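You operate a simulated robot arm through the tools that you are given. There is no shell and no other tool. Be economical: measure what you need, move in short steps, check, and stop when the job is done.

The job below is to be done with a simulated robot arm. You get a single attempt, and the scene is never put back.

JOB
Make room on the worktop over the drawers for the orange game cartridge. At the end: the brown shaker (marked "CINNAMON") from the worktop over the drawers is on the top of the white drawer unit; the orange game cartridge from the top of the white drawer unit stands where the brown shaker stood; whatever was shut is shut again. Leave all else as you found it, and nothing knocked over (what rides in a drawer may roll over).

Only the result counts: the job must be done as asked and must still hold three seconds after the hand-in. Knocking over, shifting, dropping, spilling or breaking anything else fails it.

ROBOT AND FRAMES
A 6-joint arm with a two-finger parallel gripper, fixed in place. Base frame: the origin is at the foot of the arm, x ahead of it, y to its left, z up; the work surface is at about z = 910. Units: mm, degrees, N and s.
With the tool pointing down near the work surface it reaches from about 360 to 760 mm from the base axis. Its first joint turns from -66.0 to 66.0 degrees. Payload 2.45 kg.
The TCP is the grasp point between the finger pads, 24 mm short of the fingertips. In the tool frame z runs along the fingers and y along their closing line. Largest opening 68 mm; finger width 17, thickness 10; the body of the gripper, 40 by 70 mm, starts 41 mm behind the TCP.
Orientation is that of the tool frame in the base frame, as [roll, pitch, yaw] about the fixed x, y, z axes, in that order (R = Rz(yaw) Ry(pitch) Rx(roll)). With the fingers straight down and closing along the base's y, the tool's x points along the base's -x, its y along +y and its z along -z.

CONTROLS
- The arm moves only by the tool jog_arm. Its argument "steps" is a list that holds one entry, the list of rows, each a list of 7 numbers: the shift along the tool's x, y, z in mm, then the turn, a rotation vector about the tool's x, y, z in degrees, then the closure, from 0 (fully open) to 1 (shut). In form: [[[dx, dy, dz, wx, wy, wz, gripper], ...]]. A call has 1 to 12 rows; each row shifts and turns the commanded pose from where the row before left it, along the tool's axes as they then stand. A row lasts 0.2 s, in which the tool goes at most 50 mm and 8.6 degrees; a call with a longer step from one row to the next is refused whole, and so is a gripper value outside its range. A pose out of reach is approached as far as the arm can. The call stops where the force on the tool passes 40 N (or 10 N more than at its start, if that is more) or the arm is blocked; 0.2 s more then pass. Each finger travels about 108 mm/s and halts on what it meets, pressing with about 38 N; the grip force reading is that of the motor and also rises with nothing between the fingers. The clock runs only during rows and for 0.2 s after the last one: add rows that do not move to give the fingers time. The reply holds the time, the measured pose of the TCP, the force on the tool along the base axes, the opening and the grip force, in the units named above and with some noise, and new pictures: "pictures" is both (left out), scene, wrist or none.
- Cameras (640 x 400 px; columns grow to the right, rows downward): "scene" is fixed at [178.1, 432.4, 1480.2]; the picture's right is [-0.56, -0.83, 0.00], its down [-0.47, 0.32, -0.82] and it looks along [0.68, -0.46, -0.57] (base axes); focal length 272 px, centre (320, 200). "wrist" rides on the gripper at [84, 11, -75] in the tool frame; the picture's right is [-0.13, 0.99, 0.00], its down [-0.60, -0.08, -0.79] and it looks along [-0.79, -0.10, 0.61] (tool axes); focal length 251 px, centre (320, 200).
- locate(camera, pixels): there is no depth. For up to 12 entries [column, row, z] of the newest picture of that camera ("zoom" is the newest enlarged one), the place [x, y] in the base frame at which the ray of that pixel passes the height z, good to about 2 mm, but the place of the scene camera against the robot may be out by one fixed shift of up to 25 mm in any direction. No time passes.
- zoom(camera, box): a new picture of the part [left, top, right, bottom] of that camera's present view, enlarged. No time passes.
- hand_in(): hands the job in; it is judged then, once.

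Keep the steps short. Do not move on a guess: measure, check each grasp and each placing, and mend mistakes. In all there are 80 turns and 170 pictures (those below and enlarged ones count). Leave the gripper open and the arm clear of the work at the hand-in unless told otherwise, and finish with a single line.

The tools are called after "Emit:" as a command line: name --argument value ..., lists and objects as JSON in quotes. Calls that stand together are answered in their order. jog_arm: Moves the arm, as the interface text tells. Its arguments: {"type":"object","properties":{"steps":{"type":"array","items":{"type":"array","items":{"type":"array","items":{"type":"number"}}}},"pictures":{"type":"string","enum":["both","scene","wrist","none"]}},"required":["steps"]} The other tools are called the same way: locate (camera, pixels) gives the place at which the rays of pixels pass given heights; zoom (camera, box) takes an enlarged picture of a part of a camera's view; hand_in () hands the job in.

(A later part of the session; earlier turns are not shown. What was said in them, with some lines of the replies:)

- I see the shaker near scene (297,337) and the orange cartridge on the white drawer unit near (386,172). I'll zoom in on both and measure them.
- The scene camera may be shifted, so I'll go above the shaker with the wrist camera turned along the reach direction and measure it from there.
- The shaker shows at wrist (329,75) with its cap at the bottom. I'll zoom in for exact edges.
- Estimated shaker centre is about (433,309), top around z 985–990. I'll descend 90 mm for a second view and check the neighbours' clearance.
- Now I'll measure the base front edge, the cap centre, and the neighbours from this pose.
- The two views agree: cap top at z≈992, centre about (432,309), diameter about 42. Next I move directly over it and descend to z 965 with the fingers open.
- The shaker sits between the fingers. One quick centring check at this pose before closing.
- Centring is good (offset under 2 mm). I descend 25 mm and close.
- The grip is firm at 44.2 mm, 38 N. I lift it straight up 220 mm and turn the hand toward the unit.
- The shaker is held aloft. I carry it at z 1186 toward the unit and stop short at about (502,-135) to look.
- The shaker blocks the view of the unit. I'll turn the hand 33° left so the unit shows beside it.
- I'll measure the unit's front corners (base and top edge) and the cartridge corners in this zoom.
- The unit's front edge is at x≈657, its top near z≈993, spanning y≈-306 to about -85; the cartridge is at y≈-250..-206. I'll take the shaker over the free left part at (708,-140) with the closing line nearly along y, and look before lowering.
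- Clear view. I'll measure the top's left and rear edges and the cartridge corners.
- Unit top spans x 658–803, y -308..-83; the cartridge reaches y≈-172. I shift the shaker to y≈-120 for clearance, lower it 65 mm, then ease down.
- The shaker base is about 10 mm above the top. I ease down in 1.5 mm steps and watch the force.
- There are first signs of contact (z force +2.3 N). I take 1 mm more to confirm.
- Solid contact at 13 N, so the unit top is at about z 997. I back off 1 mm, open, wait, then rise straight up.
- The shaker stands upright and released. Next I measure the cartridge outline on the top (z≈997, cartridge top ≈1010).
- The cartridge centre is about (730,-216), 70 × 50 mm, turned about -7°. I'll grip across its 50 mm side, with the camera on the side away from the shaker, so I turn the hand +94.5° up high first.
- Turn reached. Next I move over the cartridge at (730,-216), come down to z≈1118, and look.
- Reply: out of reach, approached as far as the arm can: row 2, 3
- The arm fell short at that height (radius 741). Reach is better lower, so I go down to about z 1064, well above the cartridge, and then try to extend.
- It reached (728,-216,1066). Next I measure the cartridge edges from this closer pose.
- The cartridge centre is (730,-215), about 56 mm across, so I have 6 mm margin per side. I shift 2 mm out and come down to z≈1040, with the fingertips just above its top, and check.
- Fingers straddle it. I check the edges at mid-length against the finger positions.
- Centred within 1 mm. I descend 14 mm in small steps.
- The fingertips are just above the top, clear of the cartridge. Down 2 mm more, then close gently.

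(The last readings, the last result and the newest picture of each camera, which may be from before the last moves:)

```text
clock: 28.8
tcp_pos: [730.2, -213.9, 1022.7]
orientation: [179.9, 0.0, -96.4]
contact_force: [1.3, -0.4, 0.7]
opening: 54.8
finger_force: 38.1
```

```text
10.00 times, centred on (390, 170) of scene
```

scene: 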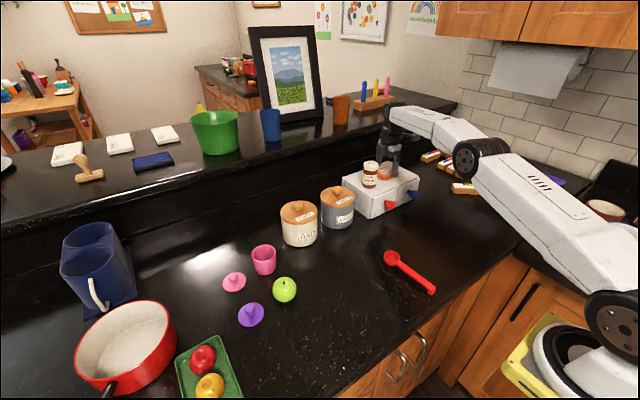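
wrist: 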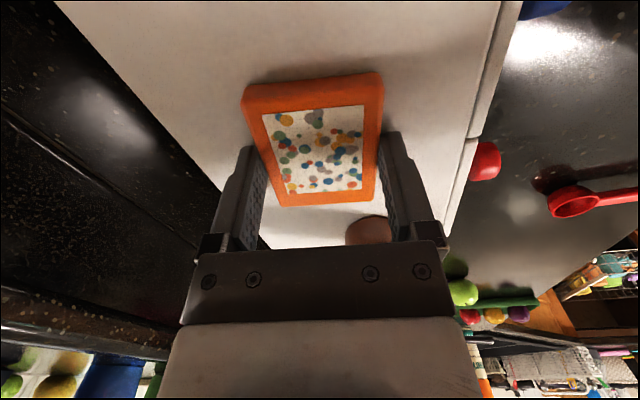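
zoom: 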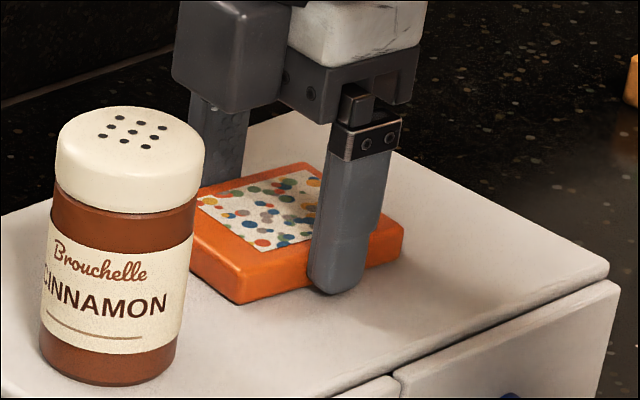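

Gripped at 54.8 mm, 38 N. I lift 30 mm straight up and check.

Emit:
jog_arm --steps '[[[0, 0, -5, 0, 0, 0, 1], [0, 0, -10, 0, 0, 0, 1], [0, 0, -15, 0, 0, 0, 1], [0, 0, 0, 0, 0, 0, 1]]]' --pictures "both"

Emit:
zoom --camera "scene" --box '[350, 140, 430, 200]'

```text
clock: 29.8
tcp_pos: [731.2, -215.0, 1053.6]
orientation: [-180.0, 0.0, -96.5]
contact_force: [0.3, 0.9, -0.4]
opening: 54.8
finger_force: 38.2
```

scene: 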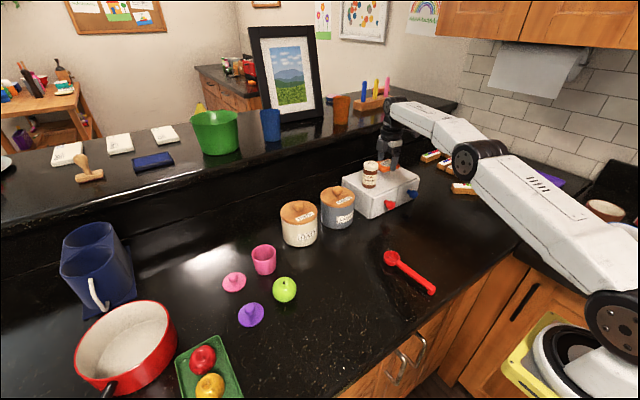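
wrist: 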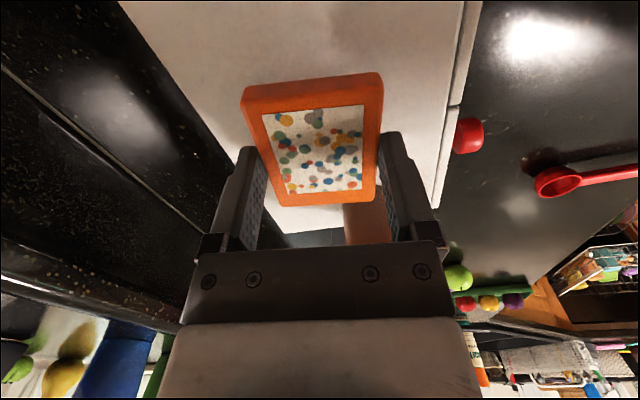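

```text
6.67 times, centred on (390, 170) of scene
```

zoom: 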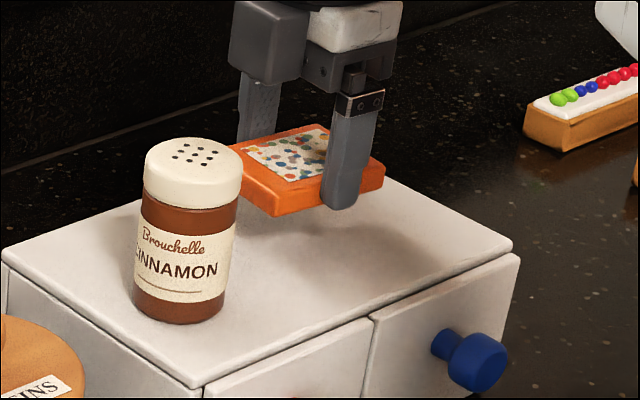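

It lifts cleanly and level. I pull straight back (-x) while rising to about z 1170.

Emit:
jog_arm --steps '[[[2, 18, -6, 0, 0, 0, 1], [2.5, 22, -15, 0, 0, 0, 1], [2.5, 22, -15, 0, 0, 0, 1], [3, 25, -15, 0, 0, 0, 1], [3, 25, -20, 0, 0, 0, 1], [3, 25, -20, 0, 0, 0, 1], [3, 25, -20, 0, 0, 0, 1], [3, 25, 0, 0, 0, 0, 1], [0, 0, 0, 0, 0, 0, 1]]]' --pictures "scene"

```text
clock: 31.8
tcp_pos: [541.5, -213.3, 1164.4]
orientation: [180.0, 0.1, -96.6]
contact_force: [-0.1, -0.1, -0.7]
opening: 55.0
finger_force: 38.3
```

scene: 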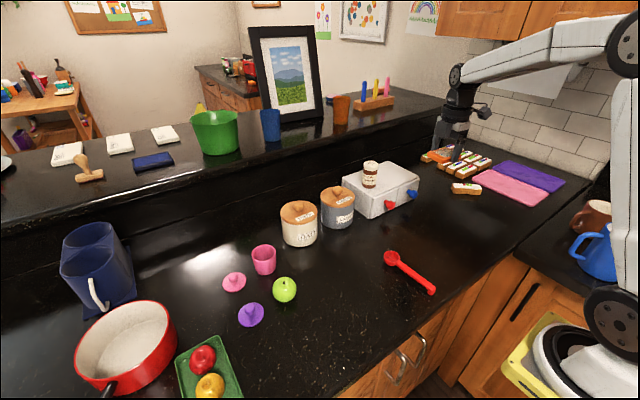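

The cartridge is held at (541,-213,1164). Before choosing its orientation at the spot, I check the distance to the worktop edge and neighbours in the scene view.

Emit:
zoom --camera "scene" --box '[200, 270, 408, 400]'

Emit:
locate --camera "scene" --pixels '[[340, 397, 910], [380, 366, 910], [284, 299, 910], [251, 318, 915], [240, 380, 920], [222, 340, 920], [242, 398, 920], [297, 350, 910]]'

```text
3.08 times, centred on (304, 335) of scene
```

zoom: 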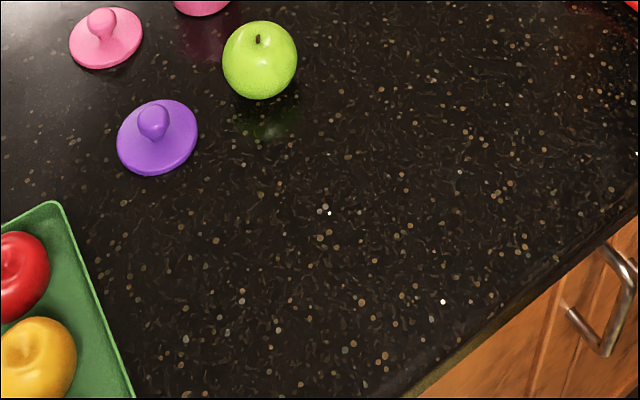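

```text
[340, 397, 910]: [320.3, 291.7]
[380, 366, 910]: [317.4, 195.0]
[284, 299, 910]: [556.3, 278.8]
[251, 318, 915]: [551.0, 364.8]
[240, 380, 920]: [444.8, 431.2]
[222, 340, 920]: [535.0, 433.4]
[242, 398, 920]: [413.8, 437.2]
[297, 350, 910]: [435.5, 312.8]
```

There is plenty of room: the edge is at x≈320 and neighbours are over 80 mm away. I turn the hand 48.4° back to the radial direction.

Emit:
jog_arm --steps '[[[0, 0, 0, 0, 0, 8.05, 1], [0, 0, 0, 0, 0, 8.05, 1], [0, 0, 0, 0, 0, 8.05, 1], [0, 0, 0, 0, 0, 8.05, 1], [0, 0, 0, 0, 0, 8.05, 1], [0, 0, 0, 0, 0, 8.05, 1], [0, 0, 0, 0, 0, 0, 1]]]' --pictures "none"

Emit:
jog_arm --steps '[[[-19.1, 44.6, 0, 0, 0, 0, 1], [-19.1, 44.6, 0, 0, 0, 0, 1], [-19.1, 44.6, 0, 0, 0, 0, 1], [-19.1, 44.6, 0, 0, 0, 0, 1], [-19.1, 44.6, 0, 0, 0, 0, 1], [-19.1, 44.6, 0, 0, 0, 0, 1], [-19.1, 44.6, 0, 0, 0, 0, 1], [-19.1, 44.6, 0, 0, 0, 0, 1], [-19.1, 44.6, 0, 0, 0, 0, 1], [-19.1, 44.6, 0, 0, 0, 0, 1], [-19.1, 44.6, 0, 0, 0, 0, 1], [0, 0, 0, 0, 0, 0, 1]]]' --pictures "both"

```text
clock: 33.4
tcp_pos: [542.7, -215.6, 1165.2]
orientation: [180.0, -0.1, -145.0]
contact_force: [0.5, 0.4, 0.5]
opening: 54.7
finger_force: 37.9
```

```text
clock: 36.0
tcp_pos: [430.1, 310.5, 1163.2]
orientation: [-180.0, -0.1, -144.8]
contact_force: [0.0, -0.1, -0.9]
opening: 54.8
finger_force: 38.0
```

scene: 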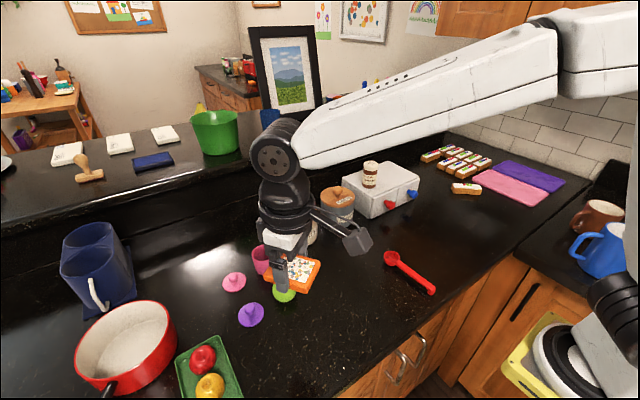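
wrist: 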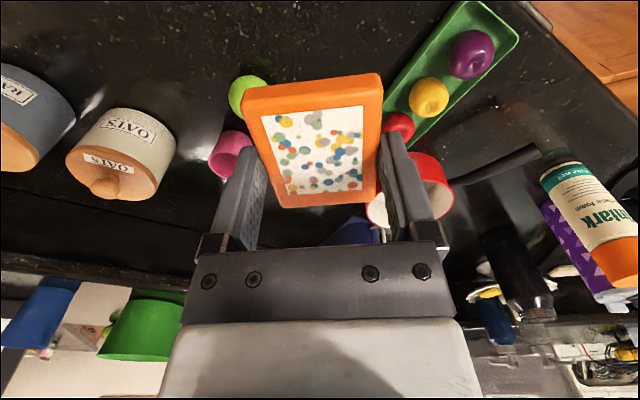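

I'm over the old spot with the cartridge level. I lower 218 mm to z≈946, about 10 mm above the surface.

Emit:
jog_arm --steps '[[[-0.5, 0, 40, 0, 0, 0, 1], [0, 0, 40, 0, 0, 0, 1], [0, 0, 40, 0, 0, 0, 1], [0, 0, 40, 0, 0, 0, 1], [0, 0, 38, 0, 0, 0, 1], [0, 0, 20, 0, 0, 0, 1], [0, 0, 0, 0, 0, 0, 1]]]' --pictures "both"

Emit:
zoom --camera "scene" --box '[230, 290, 374, 380]'

```text
clock: 37.6
tcp_pos: [430.5, 309.1, 947.2]
orientation: [-179.9, -0.1, -144.8]
contact_force: [-0.2, 0.0, -2.1]
opening: 54.8
finger_force: 37.6
```

scene: 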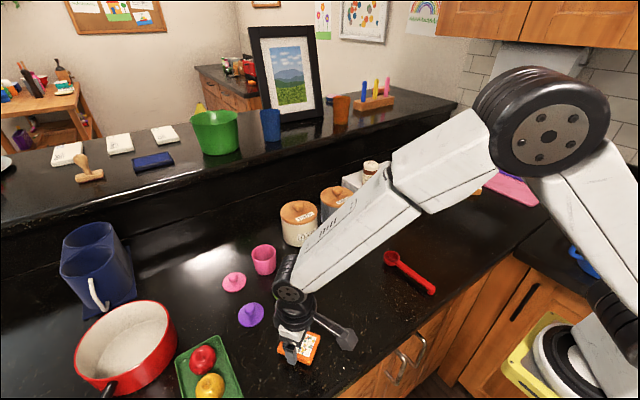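
wrist: 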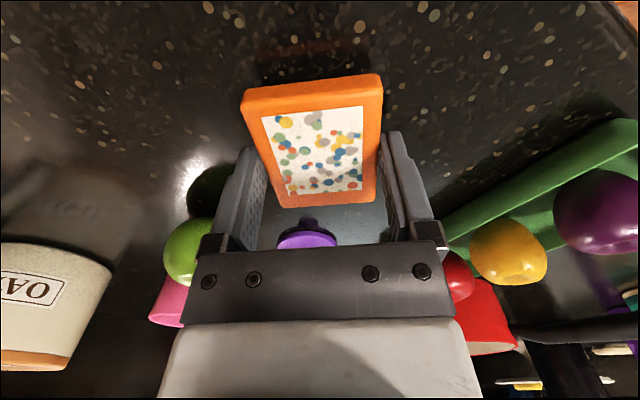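

```text
4.44 times, centred on (302, 335) of scene
```

zoom: 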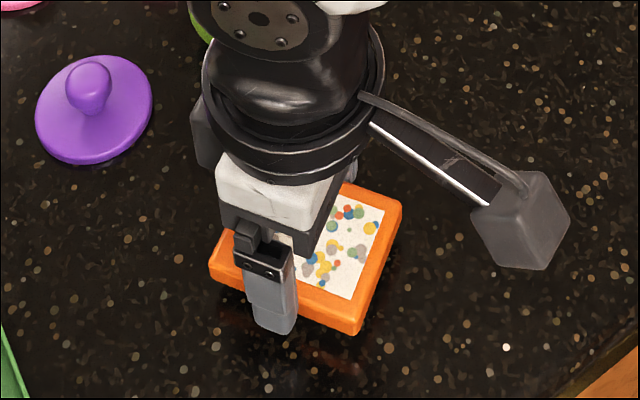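

About 12 mm to go. I lower 8 mm, then 1 mm steps, watching force.

Emit:
jog_arm --steps '[[[0, 0, 3, 0, 0, 0, 1], [0, 0, 3, 0, 0, 0, 1], [0, 0, 2, 0, 0, 0, 1], [0, 0, 1, 0, 0, 0, 1], [0, 0, 1, 0, 0, 0, 1]]]' --pictures "none"

Emit:
jog_arm --steps '[[[0, 0, 1, 0, 0, 0, 1], [0, 0, 1, 0, 0, 0, 1]]]' --pictures "none"

```text
clock: 38.8
tcp_pos: [430.9, 307.7, 935.3]
orientation: [180.0, 0.0, -144.9]
contact_force: [-0.3, 0.1, -0.3]
opening: 54.8
finger_force: 37.9
```

```text
clock: 39.4
tcp_pos: [432.3, 307.8, 935.9]
orientation: [-180.0, 0.2, -144.9]
contact_force: [-5.2, -1.4, 17.9]
opening: 54.6
finger_force: 37.9
```

Contact at 18 N with z≈935.5, as predicted. I ease off 1 mm, open, and rise straight up.

Emit:
jog_arm --steps '[[[0, 0, -1, 0, 0, 0, 1], [0, 0, 0, 0, 0, 0, 0.1], [0, 0, 0, 0, 0, 0, 0], [0, 0, 0, 0, 0, 0, 0], [0, 0, -8, 0, 0, 0, 0], [0, 0, -25, 0, 0, 0, 0], [0, 0, -40, 0, 0, 0, 0], [0, 0, -40, 0, 0, 0, 0], [0, 0, -40, 0, 0, 0, 0], [0, 0, -40, 0, 0, 0, 0], [0, 0, -40, 0, 0, 0, 0]]]' --pictures "both"

Emit:
zoom --camera "wrist" --box '[240, 0, 420, 120]'

Emit:
zoom --camera "scene" --box '[230, 280, 374, 370]'

```text
clock: 41.8
tcp_pos: [432.0, 307.7, 1168.2]
orientation: [-180.0, -0.1, -144.7]
contact_force: [-0.2, -0.4, 0.2]
opening: 68.0
finger_force: 0.0
```

scene: 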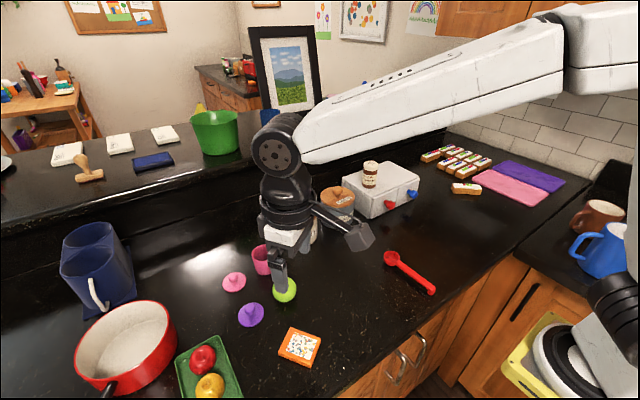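
wrist: 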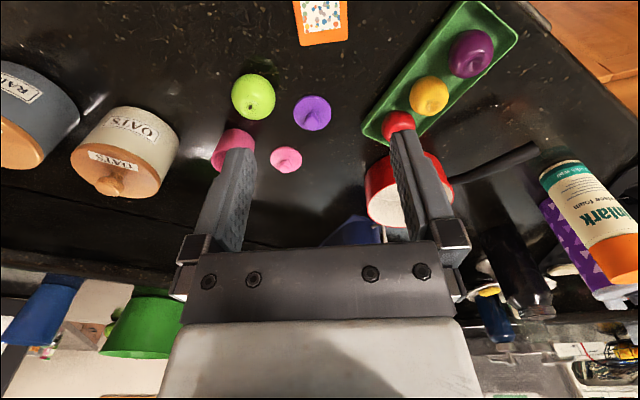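

```text
3.33 times, centred on (330, 60) of wrist
```

zoom: 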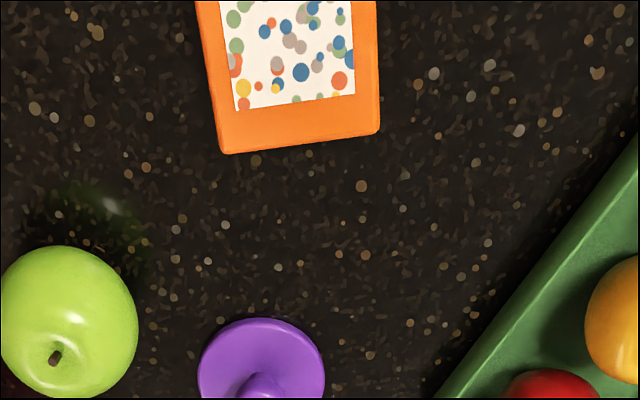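

```text
4.44 times, centred on (302, 325) of scene
```

zoom: 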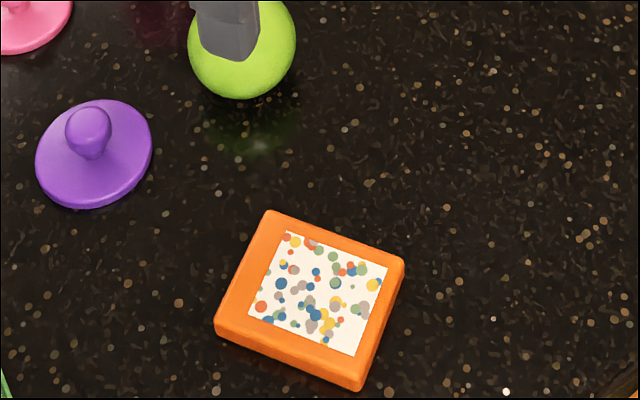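

The cartridge lies flat and released. I compare its centre with the shaker's old footprint and check the unit once more.

Emit:
locate --camera "scene" --pixels '[[299.8, 346, 924], [298.4, 351, 910], [298, 321, 992]]'

Emit:
zoom --camera "scene" --box '[330, 150, 458, 230]'

```text
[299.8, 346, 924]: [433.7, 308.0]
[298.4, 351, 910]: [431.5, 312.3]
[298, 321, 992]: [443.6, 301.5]
```

```text
5.00 times, centred on (394, 190) of scene
```

zoom: 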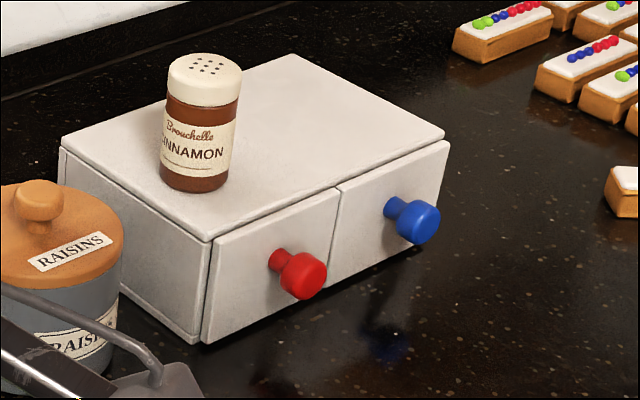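

The cartridge centre is within about 5 mm of the shaker's old spot. The shaker is upright on the unit, both drawers are shut, and the gripper is open and well clear, so I hand in.

Emit:
hand_in

```text
The job is handed in.
```

The cinnamon shaker now stands on top of the white drawer unit, the orange cartridge lies flat on the shaker's old spot (within about 5 mm), both drawers are shut, and I saw nothing else moved.
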